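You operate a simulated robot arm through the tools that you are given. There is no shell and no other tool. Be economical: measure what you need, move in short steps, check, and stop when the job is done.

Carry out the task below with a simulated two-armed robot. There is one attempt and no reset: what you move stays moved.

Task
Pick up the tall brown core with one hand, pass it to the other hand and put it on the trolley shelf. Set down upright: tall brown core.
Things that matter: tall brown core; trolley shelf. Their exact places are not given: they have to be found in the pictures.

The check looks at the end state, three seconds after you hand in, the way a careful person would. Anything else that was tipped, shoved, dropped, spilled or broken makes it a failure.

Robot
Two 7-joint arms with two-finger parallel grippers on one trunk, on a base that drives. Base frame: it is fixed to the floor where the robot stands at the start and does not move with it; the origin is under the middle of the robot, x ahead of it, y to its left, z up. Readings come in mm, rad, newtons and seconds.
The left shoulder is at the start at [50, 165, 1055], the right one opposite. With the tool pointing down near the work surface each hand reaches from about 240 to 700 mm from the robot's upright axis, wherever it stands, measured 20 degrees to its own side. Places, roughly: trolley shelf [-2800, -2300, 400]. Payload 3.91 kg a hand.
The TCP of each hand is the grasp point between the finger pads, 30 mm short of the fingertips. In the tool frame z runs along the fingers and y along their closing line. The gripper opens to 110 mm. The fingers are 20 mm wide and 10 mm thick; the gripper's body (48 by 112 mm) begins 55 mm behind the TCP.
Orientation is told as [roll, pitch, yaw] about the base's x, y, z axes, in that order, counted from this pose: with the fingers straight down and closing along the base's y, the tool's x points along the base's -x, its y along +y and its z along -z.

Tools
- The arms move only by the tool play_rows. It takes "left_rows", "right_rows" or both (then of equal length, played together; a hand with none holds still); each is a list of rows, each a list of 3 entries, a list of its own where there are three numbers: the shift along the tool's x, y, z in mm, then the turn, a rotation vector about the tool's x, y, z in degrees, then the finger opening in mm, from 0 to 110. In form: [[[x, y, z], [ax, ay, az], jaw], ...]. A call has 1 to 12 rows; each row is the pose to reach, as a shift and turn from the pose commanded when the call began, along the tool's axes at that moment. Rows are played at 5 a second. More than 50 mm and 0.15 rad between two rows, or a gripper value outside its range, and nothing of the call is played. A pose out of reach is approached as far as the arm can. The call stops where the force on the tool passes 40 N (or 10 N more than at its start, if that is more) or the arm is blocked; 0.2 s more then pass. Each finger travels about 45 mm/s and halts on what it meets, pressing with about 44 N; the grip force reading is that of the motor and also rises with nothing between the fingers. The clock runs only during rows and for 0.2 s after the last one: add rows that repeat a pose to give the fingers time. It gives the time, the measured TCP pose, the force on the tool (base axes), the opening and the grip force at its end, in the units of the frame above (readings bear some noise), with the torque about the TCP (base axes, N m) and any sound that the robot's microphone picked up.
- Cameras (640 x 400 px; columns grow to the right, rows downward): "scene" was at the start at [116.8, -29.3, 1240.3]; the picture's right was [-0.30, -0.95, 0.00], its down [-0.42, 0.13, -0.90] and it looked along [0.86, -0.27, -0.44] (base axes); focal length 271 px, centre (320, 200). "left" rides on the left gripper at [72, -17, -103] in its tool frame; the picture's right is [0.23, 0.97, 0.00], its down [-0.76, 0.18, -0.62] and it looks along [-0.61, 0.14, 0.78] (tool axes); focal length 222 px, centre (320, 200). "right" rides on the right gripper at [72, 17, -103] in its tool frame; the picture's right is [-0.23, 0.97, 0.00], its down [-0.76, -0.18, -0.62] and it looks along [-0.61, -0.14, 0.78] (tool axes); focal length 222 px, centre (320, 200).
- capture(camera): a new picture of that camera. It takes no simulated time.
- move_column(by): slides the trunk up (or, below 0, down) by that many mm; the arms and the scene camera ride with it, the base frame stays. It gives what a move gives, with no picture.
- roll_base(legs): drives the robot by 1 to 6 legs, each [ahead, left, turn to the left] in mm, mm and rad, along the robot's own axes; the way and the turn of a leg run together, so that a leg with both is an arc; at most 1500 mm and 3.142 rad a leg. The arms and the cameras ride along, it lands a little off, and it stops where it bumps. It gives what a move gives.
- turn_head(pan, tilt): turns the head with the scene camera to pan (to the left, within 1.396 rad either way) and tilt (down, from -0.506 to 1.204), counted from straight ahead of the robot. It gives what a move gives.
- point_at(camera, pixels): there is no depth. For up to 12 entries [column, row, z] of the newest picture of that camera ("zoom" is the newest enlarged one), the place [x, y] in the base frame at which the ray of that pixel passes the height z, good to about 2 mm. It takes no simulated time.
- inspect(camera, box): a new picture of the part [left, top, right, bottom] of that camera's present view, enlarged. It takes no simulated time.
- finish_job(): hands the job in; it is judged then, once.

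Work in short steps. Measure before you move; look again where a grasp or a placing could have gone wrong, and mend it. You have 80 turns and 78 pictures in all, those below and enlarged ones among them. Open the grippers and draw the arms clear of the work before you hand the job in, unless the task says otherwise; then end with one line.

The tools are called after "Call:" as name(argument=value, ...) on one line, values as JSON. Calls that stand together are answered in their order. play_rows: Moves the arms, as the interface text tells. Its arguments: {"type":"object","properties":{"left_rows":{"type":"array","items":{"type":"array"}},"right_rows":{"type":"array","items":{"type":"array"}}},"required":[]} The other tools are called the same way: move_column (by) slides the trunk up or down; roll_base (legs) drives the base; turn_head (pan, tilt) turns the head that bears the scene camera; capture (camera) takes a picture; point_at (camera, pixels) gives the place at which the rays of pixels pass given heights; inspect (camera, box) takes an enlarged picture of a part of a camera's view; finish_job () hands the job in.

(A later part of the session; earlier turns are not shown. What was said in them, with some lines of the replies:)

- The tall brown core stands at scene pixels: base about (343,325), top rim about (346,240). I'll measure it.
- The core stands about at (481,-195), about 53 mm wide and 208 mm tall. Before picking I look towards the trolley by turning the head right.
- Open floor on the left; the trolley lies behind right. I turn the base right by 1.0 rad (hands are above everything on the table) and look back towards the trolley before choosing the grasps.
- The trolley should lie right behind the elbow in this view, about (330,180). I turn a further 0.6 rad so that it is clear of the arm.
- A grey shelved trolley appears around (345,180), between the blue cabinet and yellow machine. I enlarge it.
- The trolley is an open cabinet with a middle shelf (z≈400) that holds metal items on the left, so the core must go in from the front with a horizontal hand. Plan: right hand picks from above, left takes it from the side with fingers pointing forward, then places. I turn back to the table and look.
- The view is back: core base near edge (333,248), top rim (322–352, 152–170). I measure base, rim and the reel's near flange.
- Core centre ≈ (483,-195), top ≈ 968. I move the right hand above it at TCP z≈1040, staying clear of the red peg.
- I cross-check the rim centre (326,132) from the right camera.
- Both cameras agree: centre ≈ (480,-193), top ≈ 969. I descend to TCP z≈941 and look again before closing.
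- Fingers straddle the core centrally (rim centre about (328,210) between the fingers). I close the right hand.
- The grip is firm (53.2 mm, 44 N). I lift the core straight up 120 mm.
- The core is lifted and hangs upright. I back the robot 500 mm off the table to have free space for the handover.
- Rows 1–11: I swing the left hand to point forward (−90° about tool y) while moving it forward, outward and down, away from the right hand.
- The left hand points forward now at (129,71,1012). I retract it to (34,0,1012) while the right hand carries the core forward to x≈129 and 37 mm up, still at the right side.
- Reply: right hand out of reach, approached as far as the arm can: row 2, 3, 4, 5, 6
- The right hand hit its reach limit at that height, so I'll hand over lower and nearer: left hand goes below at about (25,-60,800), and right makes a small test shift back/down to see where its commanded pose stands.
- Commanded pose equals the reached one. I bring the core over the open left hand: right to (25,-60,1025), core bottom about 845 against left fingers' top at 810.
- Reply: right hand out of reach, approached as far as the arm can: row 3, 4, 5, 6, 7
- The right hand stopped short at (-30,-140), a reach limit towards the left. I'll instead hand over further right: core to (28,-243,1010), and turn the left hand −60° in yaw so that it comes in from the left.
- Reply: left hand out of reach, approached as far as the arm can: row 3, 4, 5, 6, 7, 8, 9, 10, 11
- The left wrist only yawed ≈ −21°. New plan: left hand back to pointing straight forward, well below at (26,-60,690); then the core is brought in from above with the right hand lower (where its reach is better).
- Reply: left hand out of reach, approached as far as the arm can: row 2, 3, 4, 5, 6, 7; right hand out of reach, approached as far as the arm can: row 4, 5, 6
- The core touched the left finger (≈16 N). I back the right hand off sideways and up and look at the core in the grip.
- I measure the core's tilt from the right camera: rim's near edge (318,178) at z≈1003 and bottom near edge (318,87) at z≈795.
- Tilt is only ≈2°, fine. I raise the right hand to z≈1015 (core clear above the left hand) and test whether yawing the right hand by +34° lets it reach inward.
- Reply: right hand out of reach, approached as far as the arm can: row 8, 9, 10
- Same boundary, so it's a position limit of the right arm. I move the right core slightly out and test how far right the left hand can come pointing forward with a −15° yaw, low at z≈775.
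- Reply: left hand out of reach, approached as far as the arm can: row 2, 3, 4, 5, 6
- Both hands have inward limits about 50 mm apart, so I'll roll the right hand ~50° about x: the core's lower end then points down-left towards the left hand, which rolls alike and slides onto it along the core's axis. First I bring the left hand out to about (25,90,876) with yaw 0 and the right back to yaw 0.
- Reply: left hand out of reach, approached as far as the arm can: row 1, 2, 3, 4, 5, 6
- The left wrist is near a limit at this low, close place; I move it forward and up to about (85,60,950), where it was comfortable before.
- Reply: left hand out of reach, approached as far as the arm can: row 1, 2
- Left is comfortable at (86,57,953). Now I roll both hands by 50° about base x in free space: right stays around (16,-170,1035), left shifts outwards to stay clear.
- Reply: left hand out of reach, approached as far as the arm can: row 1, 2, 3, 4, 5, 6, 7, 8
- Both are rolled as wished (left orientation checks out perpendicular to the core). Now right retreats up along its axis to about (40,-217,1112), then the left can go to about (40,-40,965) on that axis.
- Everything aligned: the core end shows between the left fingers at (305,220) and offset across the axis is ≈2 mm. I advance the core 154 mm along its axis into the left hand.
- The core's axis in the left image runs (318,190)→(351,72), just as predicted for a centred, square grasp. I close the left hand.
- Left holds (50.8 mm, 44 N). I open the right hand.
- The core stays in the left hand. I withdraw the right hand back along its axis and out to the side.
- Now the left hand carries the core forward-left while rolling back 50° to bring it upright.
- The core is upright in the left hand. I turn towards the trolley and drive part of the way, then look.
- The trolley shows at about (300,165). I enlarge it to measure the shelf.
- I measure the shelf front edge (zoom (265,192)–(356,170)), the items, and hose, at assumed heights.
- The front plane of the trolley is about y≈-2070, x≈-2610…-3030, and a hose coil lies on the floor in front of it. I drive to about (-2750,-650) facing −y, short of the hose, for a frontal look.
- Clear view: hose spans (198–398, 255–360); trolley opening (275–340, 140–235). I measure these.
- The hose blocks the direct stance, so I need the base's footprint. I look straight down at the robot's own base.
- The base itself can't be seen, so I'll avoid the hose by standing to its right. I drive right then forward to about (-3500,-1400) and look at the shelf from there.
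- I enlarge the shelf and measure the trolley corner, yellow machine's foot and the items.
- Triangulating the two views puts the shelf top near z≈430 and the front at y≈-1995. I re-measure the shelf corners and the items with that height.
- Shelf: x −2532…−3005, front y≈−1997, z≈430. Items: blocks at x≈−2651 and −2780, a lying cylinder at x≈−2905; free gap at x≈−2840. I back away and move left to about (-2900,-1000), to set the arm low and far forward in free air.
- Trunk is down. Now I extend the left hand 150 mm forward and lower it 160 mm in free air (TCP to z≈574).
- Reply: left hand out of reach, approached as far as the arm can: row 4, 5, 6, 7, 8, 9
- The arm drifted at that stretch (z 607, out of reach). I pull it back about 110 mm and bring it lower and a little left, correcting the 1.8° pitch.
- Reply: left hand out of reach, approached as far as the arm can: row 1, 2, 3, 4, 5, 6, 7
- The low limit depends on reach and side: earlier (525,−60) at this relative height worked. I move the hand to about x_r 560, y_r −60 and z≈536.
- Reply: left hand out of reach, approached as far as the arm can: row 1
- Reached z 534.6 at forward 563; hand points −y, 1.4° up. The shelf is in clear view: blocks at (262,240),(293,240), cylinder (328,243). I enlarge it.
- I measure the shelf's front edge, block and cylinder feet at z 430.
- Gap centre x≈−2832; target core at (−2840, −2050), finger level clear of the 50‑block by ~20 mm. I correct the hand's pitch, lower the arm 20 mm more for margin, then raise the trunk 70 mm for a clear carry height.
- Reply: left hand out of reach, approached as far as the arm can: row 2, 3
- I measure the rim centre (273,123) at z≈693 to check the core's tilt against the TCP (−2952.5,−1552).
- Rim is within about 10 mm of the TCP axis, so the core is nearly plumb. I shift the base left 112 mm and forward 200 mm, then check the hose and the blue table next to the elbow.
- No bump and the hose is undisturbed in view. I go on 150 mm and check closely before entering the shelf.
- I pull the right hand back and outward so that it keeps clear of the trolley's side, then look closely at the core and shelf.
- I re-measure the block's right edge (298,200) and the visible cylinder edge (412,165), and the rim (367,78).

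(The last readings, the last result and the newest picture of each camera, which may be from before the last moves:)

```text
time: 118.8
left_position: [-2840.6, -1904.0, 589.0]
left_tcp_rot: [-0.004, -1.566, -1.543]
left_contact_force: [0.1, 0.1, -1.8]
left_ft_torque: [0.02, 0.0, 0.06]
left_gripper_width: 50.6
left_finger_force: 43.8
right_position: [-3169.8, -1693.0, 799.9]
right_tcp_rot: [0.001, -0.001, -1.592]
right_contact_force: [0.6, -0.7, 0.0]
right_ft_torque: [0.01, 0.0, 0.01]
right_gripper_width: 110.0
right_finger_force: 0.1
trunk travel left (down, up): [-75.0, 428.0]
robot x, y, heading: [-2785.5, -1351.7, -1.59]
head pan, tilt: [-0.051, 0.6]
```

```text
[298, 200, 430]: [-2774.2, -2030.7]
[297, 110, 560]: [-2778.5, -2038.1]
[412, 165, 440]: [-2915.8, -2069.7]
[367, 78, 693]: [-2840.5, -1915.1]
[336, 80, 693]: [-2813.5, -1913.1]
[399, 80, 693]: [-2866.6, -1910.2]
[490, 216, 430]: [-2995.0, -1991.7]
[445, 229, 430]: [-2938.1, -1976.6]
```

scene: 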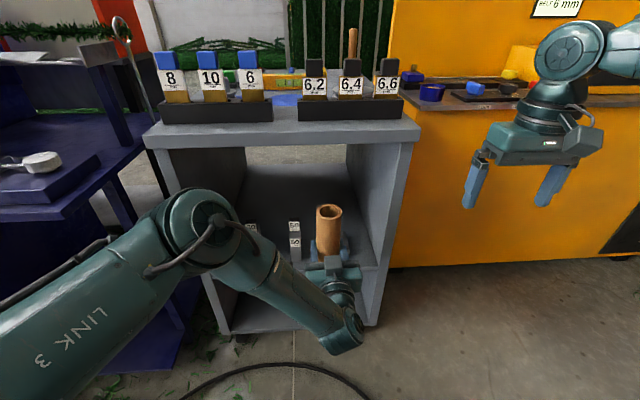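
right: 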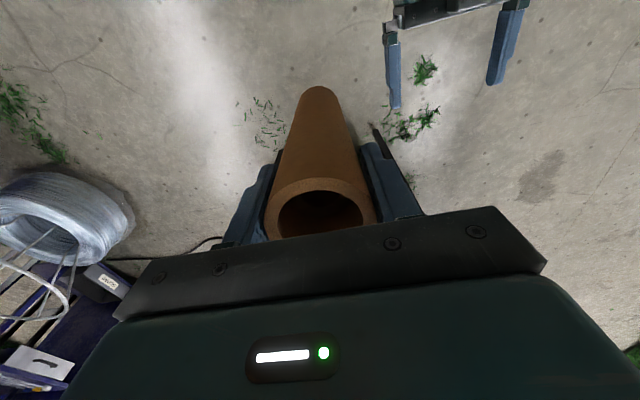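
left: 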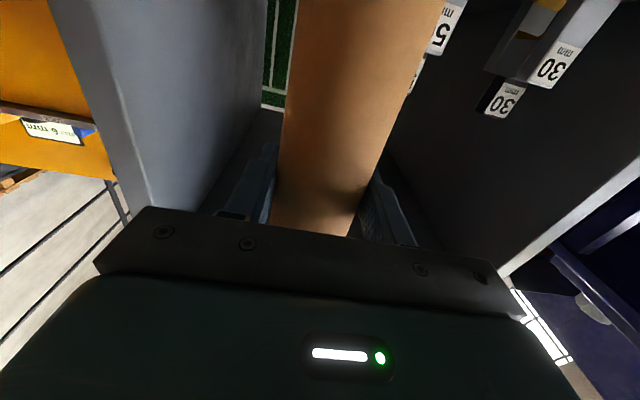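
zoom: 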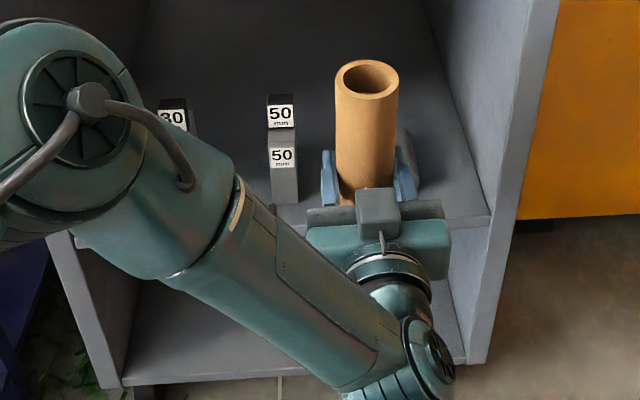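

All consistent: core at x≈−2840, block edge −2776. I drive forward 141 mm into the shelf opening.

Call:
roll_base(legs=[[141, 3, 0]])

Call:
inspect(camera="scene", box=[200, 120, 400, 300])

Call:
capture(camera="left")

```text
time: 120.1
left_position: [-2839.3, -2044.2, 588.3]
left_tcp_rot: [-0.013, -1.566, -1.533]
left_contact_force: [0.2, 0.0, -0.2]
left_ft_torque: [0.02, -0.01, -0.01]
left_gripper_width: 50.6
left_finger_force: 44.3
right_position: [-3168.6, -1832.7, 800.5]
right_tcp_rot: [0.001, 0.001, -1.587]
right_contact_force: [0.2, 0.0, -0.2]
right_ft_torque: [0.02, 0.02, 0.02]
right_gripper_width: 109.9
right_finger_force: 0.0
trunk travel left (down, up): [-75.0, 428.0]
robot x, y, heading: [-2787.8, -1488.3, -1.594]
head pan, tilt: [-0.051, 0.6]
```

```text
2.22 times, centred on (300, 210) of scene
```

zoom: 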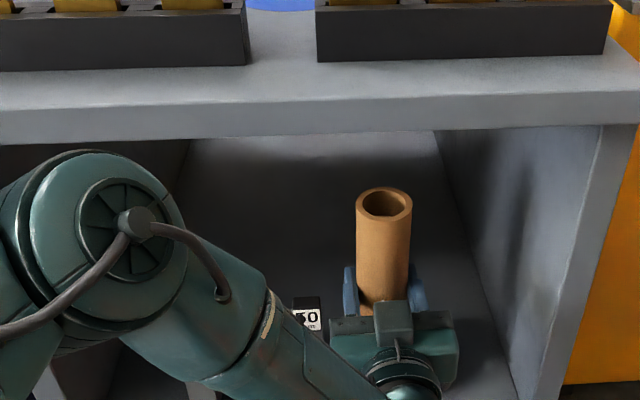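

```text
18 pictures are left
```

left: 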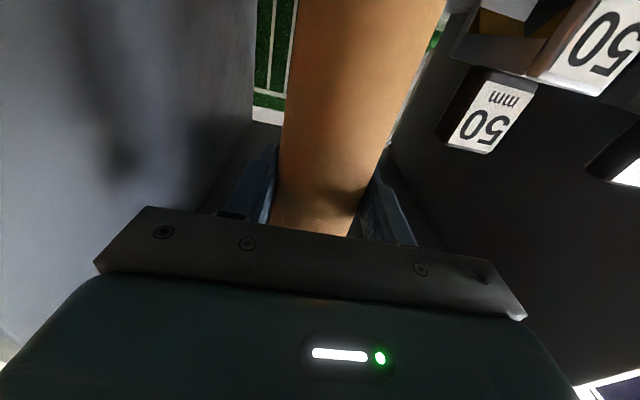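

The core stands over the free gap, right of the 50‑block. I lower the trunk by 46 mm first, then in small steps watching the force.

Call:
move_column(by=-46)

Call:
inspect(camera="scene", box=[200, 120, 400, 300])

Call:
capture(camera="left")

```text
time: 121.0
left_position: [-2839.1, -2045.2, 543.5]
left_tcp_rot: [-0.029, -1.566, -1.518]
left_contact_force: [0.9, 0.2, -0.4]
left_ft_torque: [0.01, -0.03, 0.02]
left_gripper_width: 50.8
left_finger_force: 44.1
right_position: [-3168.8, -1832.7, 753.1]
right_tcp_rot: [-0.001, -0.001, -1.588]
right_contact_force: [1.0, 0.4, 0.1]
right_ft_torque: [0.0, -0.01, 0.03]
right_gripper_width: 110.1
right_finger_force: 0.0
trunk travel left (down, up): [-29.0, 474.0]
robot x, y, heading: [-2787.1, -1488.3, -1.587]
head pan, tilt: [-0.051, 0.6]
```

```text
2.22 times, centred on (300, 210) of scene
```

zoom: 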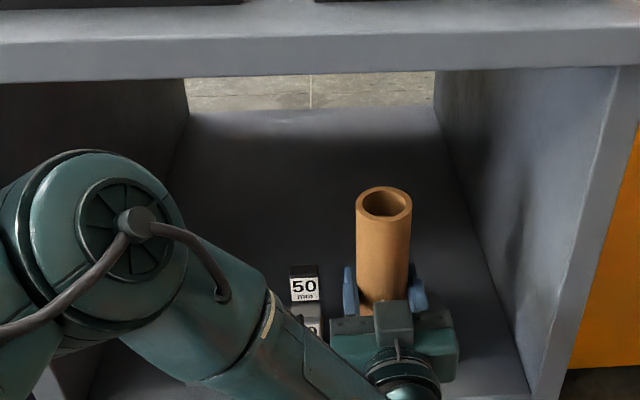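

```text
16 pictures are left
```

left: 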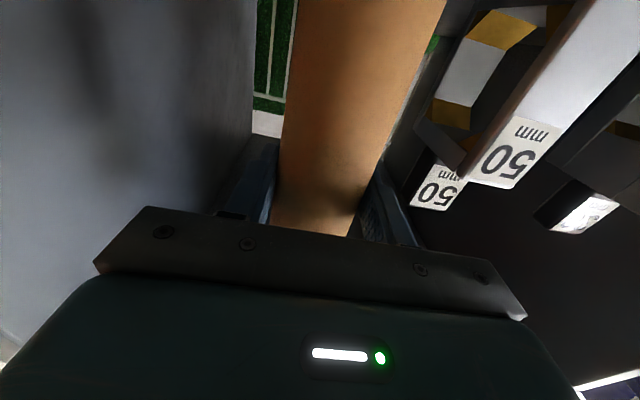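

Clear so far, no contact at z 543.5. I lower on in small steps.

Call:
move_column(by=-6)

Call:
move_column(by=-3)

```text
time: 121.6
left_position: [-2838.9, -2044.6, 536.7]
left_tcp_rot: [-0.018, -1.565, -1.53]
left_contact_force: [-0.4, 1.4, -0.8]
left_ft_torque: [0.02, 0.03, 0.02]
left_gripper_width: 50.9
left_finger_force: 43.8
right_position: [-3169.1, -1832.1, 747.4]
right_tcp_rot: [-0.001, 0.0, -1.588]
right_contact_force: [0.0, 0.2, 1.3]
right_ft_torque: [0.01, -0.03, 0.0]
right_gripper_width: 110.0
right_finger_force: 0.1
trunk travel left (down, up): [-23.0, 480.0]
robot x, y, heading: [-2784.4, -1489.7, -1.592]
head pan, tilt: [-0.051, 0.6]
```

```text
time: 122.1
left_position: [-2838.6, -2044.6, 534.9]
left_tcp_rot: [-0.016, -1.565, -1.532]
left_contact_force: [-0.6, 0.4, -0.9]
left_ft_torque: [0.01, 0.01, 0.03]
left_gripper_width: 50.6
left_finger_force: 43.8
right_position: [-3169.8, -1833.7, 745.6]
right_tcp_rot: [0.001, -0.002, -1.59]
right_contact_force: [-0.2, 0.5, 0.2]
right_ft_torque: [-0.02, 0.01, 0.01]
right_gripper_width: 110.3
right_finger_force: 0.0
trunk travel left (down, up): [-20.0, 483.0]
robot x, y, heading: [-2781.6, -1487.1, -1.589]
head pan, tilt: [-0.051, 0.6]
```

No contact yet at 534.9; further small steps.

Call:
move_column(by=-3)

Call:
move_column(by=-3)

```text
time: 122.6
left_position: [-2838.5, -2043.2, 531.3]
left_tcp_rot: [-0.016, -1.565, -1.532]
left_contact_force: [0.4, 0.1, -0.8]
left_ft_torque: [0.05, -0.01, -0.01]
left_gripper_width: 50.7
left_finger_force: 43.9
right_position: [-3169.0, -1833.3, 740.9]
right_tcp_rot: [0.001, 0.0, -1.589]
right_contact_force: [-0.2, -0.2, -0.2]
right_ft_torque: [-0.01, 0.01, 0.0]
right_gripper_width: 109.9
right_finger_force: 0.1
trunk travel left (down, up): [-17.0, 486.0]
robot x, y, heading: [-2780.4, -1494.0, -1.586]
head pan, tilt: [-0.051, 0.6]
```

```text
time: 123.1
left_position: [-2839.0, -2044.7, 528.9]
left_tcp_rot: [-0.016, -1.566, -1.532]
left_contact_force: [-0.4, -0.2, -0.9]
left_ft_torque: [0.01, 0.03, -0.02]
left_gripper_width: 50.9
left_finger_force: 44.1
right_position: [-3169.4, -1832.6, 739.3]
right_tcp_rot: [0.001, 0.0, -1.589]
right_contact_force: [0.1, -0.1, 0.4]
right_ft_torque: [0.0, 0.03, 0.02]
right_gripper_width: 110.1
right_finger_force: 0.1
trunk travel left (down, up): [-14.0, 489.0]
robot x, y, heading: [-2781.6, -1489.8, -1.585]
head pan, tilt: [-0.051, 0.6]
```

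Call:
move_column(by=-3)

Call:
move_column(by=-2)

```text
time: 123.7
left_position: [-2838.3, -2044.4, 524.9]
left_tcp_rot: [-0.049, -1.566, -1.497]
left_contact_force: [0.3, -0.8, 0.1]
left_ft_torque: [0.01, -0.02, 0.02]
left_gripper_width: 50.5
left_finger_force: 43.9
right_position: [-3169.6, -1833.2, 736.1]
right_tcp_rot: [0.001, 0.0, -1.588]
right_contact_force: [0.0, 1.5, 0.9]
right_ft_torque: [-0.01, 0.02, 0.01]
right_gripper_width: 109.9
right_finger_force: 0.1
trunk travel left (down, up): [-11.0, 492.0]
robot x, y, heading: [-2782.2, -1488.0, -1.593]
head pan, tilt: [-0.051, 0.6]
```

```text
time: 124.2
left_position: [-2838.6, -2045.0, 524.3]
left_tcp_rot: [-1.054, -1.57, -0.494]
left_contact_force: [1.3, 5.0, 11.9]
left_ft_torque: [0.67, -0.15, -0.04]
left_gripper_width: 50.9
left_finger_force: 43.9
right_position: [-3168.8, -1831.7, 734.3]
right_tcp_rot: [-0.001, -0.001, -1.589]
right_contact_force: [-0.5, -0.1, 0.4]
right_ft_torque: [0.0, -0.02, -0.04]
right_gripper_width: 109.8
right_finger_force: 0.0
trunk travel left (down, up): [-9.0, 494.0]
robot x, y, heading: [-2784.9, -1489.3, -1.591]
head pan, tilt: [-0.051, 0.6]
```

Contact: 12 N upward at z 524.3, the core touches the shelf. I open the left hand slowly, only to 66 mm because of the neighbouring block.

Call:
play_rows(left_rows=[[[0, 0, 0], [0, 0, 0], 52], [[0, 0, 0], [0, 0, 0], 54], [[0, 0, 0], [0, 0, 0], 57], [[0, 0, 0], [0, 0, 0], 61], [[0, 0, 0], [0, 0, 0], 66], [[0, 0, 0], [0, 0, 0], 66], [[0, 0, 0], [0, 0, 0], 66], [[0, 0, 0], [0, 0, 0], 66]])

Call:
capture(camera="left")

Call:
inspect(camera="scene", box=[200, 120, 400, 300])

```text
time: 126.0
left_position: [-2838.5, -2045.0, 521.6]
left_tcp_rot: [-0.012, -1.565, -1.535]
left_contact_force: [0.8, 0.2, -0.4]
left_ft_torque: [0.02, 0.0, 0.03]
left_gripper_width: 65.8
left_finger_force: 0.2
right_position: [-3169.4, -1832.8, 734.4]
right_tcp_rot: [0.0, 0.001, -1.588]
right_contact_force: [-0.6, -1.0, -0.5]
right_ft_torque: [0.01, 0.0, 0.02]
right_gripper_width: 109.9
right_finger_force: 0.0
trunk travel left (down, up): [-9.0, 494.0]
robot x, y, heading: [-2783.5, -1488.3, -1.582]
head pan, tilt: [-0.051, 0.6]
```

```text
15 pictures are left
```

left: 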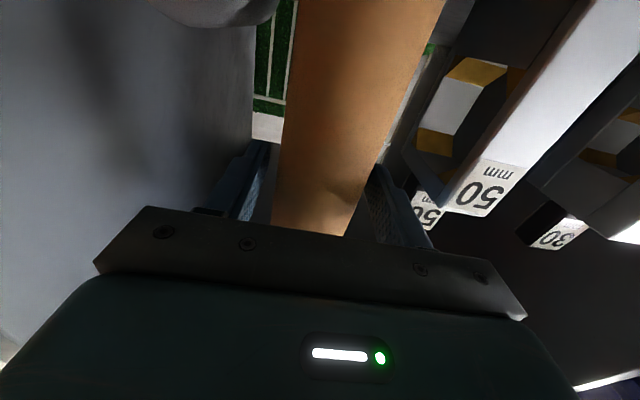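

```text
2.22 times, centred on (300, 210) of scene
```

zoom: 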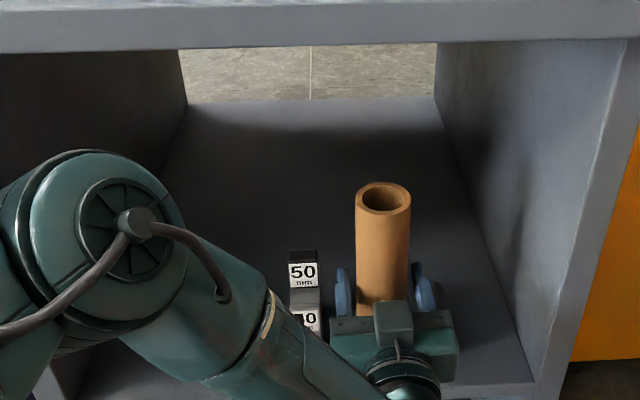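

The core stands free between the fingers. I open a bit more (74 mm) to centre the clearances and back the base straight out.

Call:
play_rows(left_rows=[[[0, 0, 0], [0, 0, 0], 70], [[0, 0, 0], [0, 0, 0], 74], [[0, 0, 0], [0, 0, 0], 74]])

Call:
roll_base(legs=[[-120, -2, 0]])

Call:
capture(camera="left")

Call:
capture(camera="scene")

```text
time: 126.8
left_position: [-2839.0, -2043.5, 522.0]
left_tcp_rot: [-0.015, -1.566, -1.535]
left_contact_force: [0.0, -1.3, 0.8]
left_ft_torque: [0.0, -0.01, 0.0]
left_gripper_width: 74.0
left_finger_force: 0.1
right_position: [-3168.4, -1832.2, 733.4]
right_tcp_rot: [0.002, 0.0, -1.588]
right_contact_force: [-0.8, 0.6, 0.1]
right_ft_torque: [0.02, -0.02, 0.02]
right_gripper_width: 110.2
right_finger_force: 0.0
trunk travel left (down, up): [-9.0, 494.0]
robot x, y, heading: [-2784.4, -1490.9, -1.59]
head pan, tilt: [-0.051, 0.6]
```

```text
time: 128.0
left_position: [-2838.8, -1925.9, 523.3]
left_tcp_rot: [-0.013, -1.565, -1.535]
left_contact_force: [0.1, 0.6, 0.0]
left_ft_torque: [0.01, 0.0, -0.02]
left_gripper_width: 73.9
left_finger_force: 0.0
right_position: [-3169.3, -1713.7, 733.7]
right_tcp_rot: [0.001, -0.001, -1.589]
right_contact_force: [0.5, -0.1, 0.0]
right_ft_torque: [-0.01, -0.01, 0.01]
right_gripper_width: 110.0
right_finger_force: 0.2
trunk travel left (down, up): [-9.0, 494.0]
robot x, y, heading: [-2784.3, -1372.1, -1.584]
head pan, tilt: [-0.051, 0.6]
```

```text
13 pictures are left
```

left: 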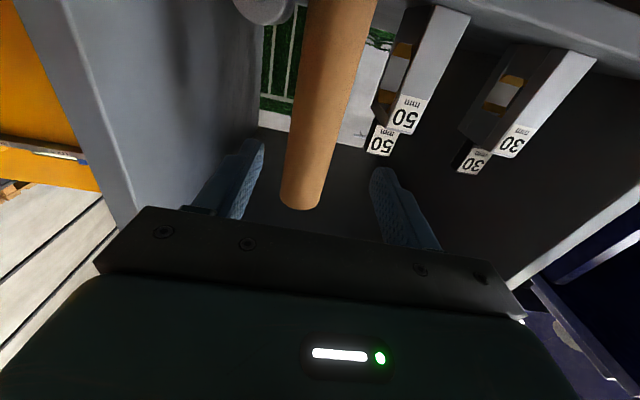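

```text
12 pictures are left
```

scene: 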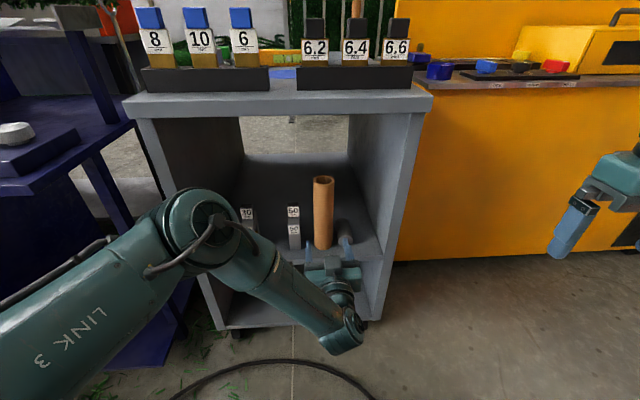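

The core stands upright between the 50-block and cylinder, and both are in place. I back off well clear and take a last look.

Call:
roll_base(legs=[[-400, 0, 0]])

Call:
inspect(camera="scene", box=[160, 40, 480, 300])

Call:
capture(camera="scene")

```text
time: 130.5
left_position: [-2832.8, -1523.4, 523.5]
left_tcp_rot: [-0.013, -1.565, -1.537]
left_contact_force: [0.1, -0.8, -1.0]
left_ft_torque: [0.05, 0.03, -0.01]
left_gripper_width: 73.9
left_finger_force: 0.0
right_position: [-3162.6, -1313.6, 732.3]
right_tcp_rot: [0.0, 0.001, -1.588]
right_contact_force: [-0.3, -0.3, -0.3]
right_ft_torque: [0.0, 0.02, 0.02]
right_gripper_width: 110.3
right_finger_force: 0.1
trunk travel left (down, up): [-9.0, 494.0]
robot x, y, heading: [-2778.3, -969.1, -1.59]
head pan, tilt: [-0.051, 0.6]
```

```text
1.54 times, centred on (320, 170) of scene
```

zoom: 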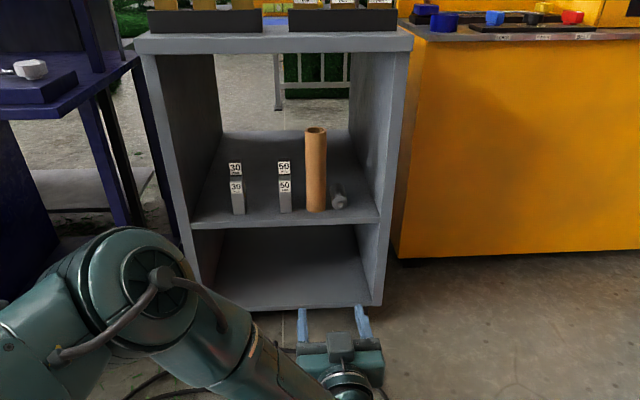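

```text
10 pictures are left
```

scene: 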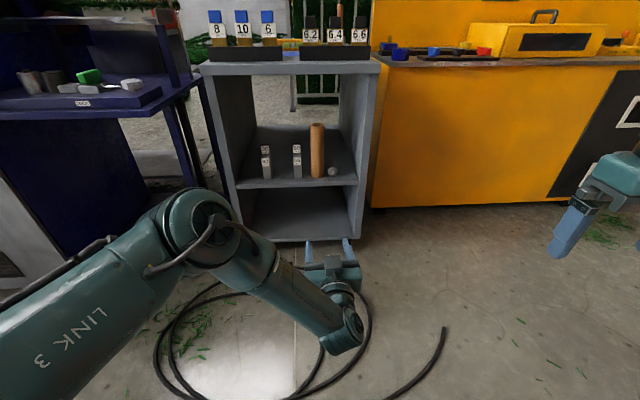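

The core is upright and the hose is unmoved. I look closer at the little cylinder to make sure it was not shifted.

Call:
inspect(camera="scene", box=[240, 110, 370, 200])

```text
4.44 times, centred on (305, 155) of scene
```

zoom: 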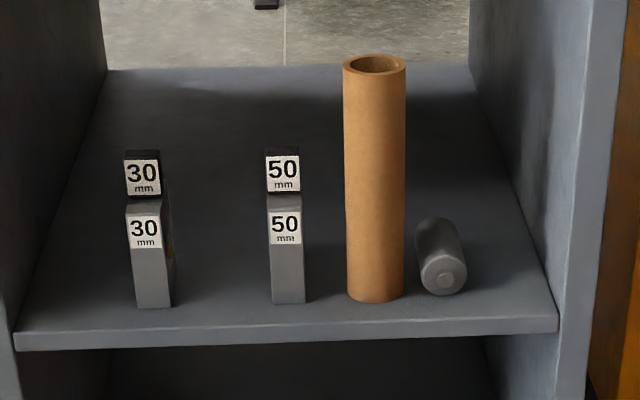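

Call:
point_at(camera="zoom", pixels=[[443, 296, 425], [421, 283, 425], [466, 283, 425], [437, 219, 455], [375, 303, 425], [305, 302, 425], [271, 304, 425]])

```text
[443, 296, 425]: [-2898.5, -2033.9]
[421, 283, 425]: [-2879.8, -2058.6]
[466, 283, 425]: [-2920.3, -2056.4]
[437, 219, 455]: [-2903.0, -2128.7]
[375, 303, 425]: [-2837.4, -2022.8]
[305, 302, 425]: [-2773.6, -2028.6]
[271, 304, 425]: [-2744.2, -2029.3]
```

The cylinder (−2899,−2034) and blocks are where they were; the core stands upright at about (−2838,−2049). Both hands are open and clear, so I hand in.

Call:
finish_job()

```text
The job is handed in.
```

The tall brown core was picked up with the right hand, passed to the left hand and stands upright on the trolley shelf. The blocks and cylinder beside it were not moved, and neither was the hose on the floor, as far as the last pictures show.
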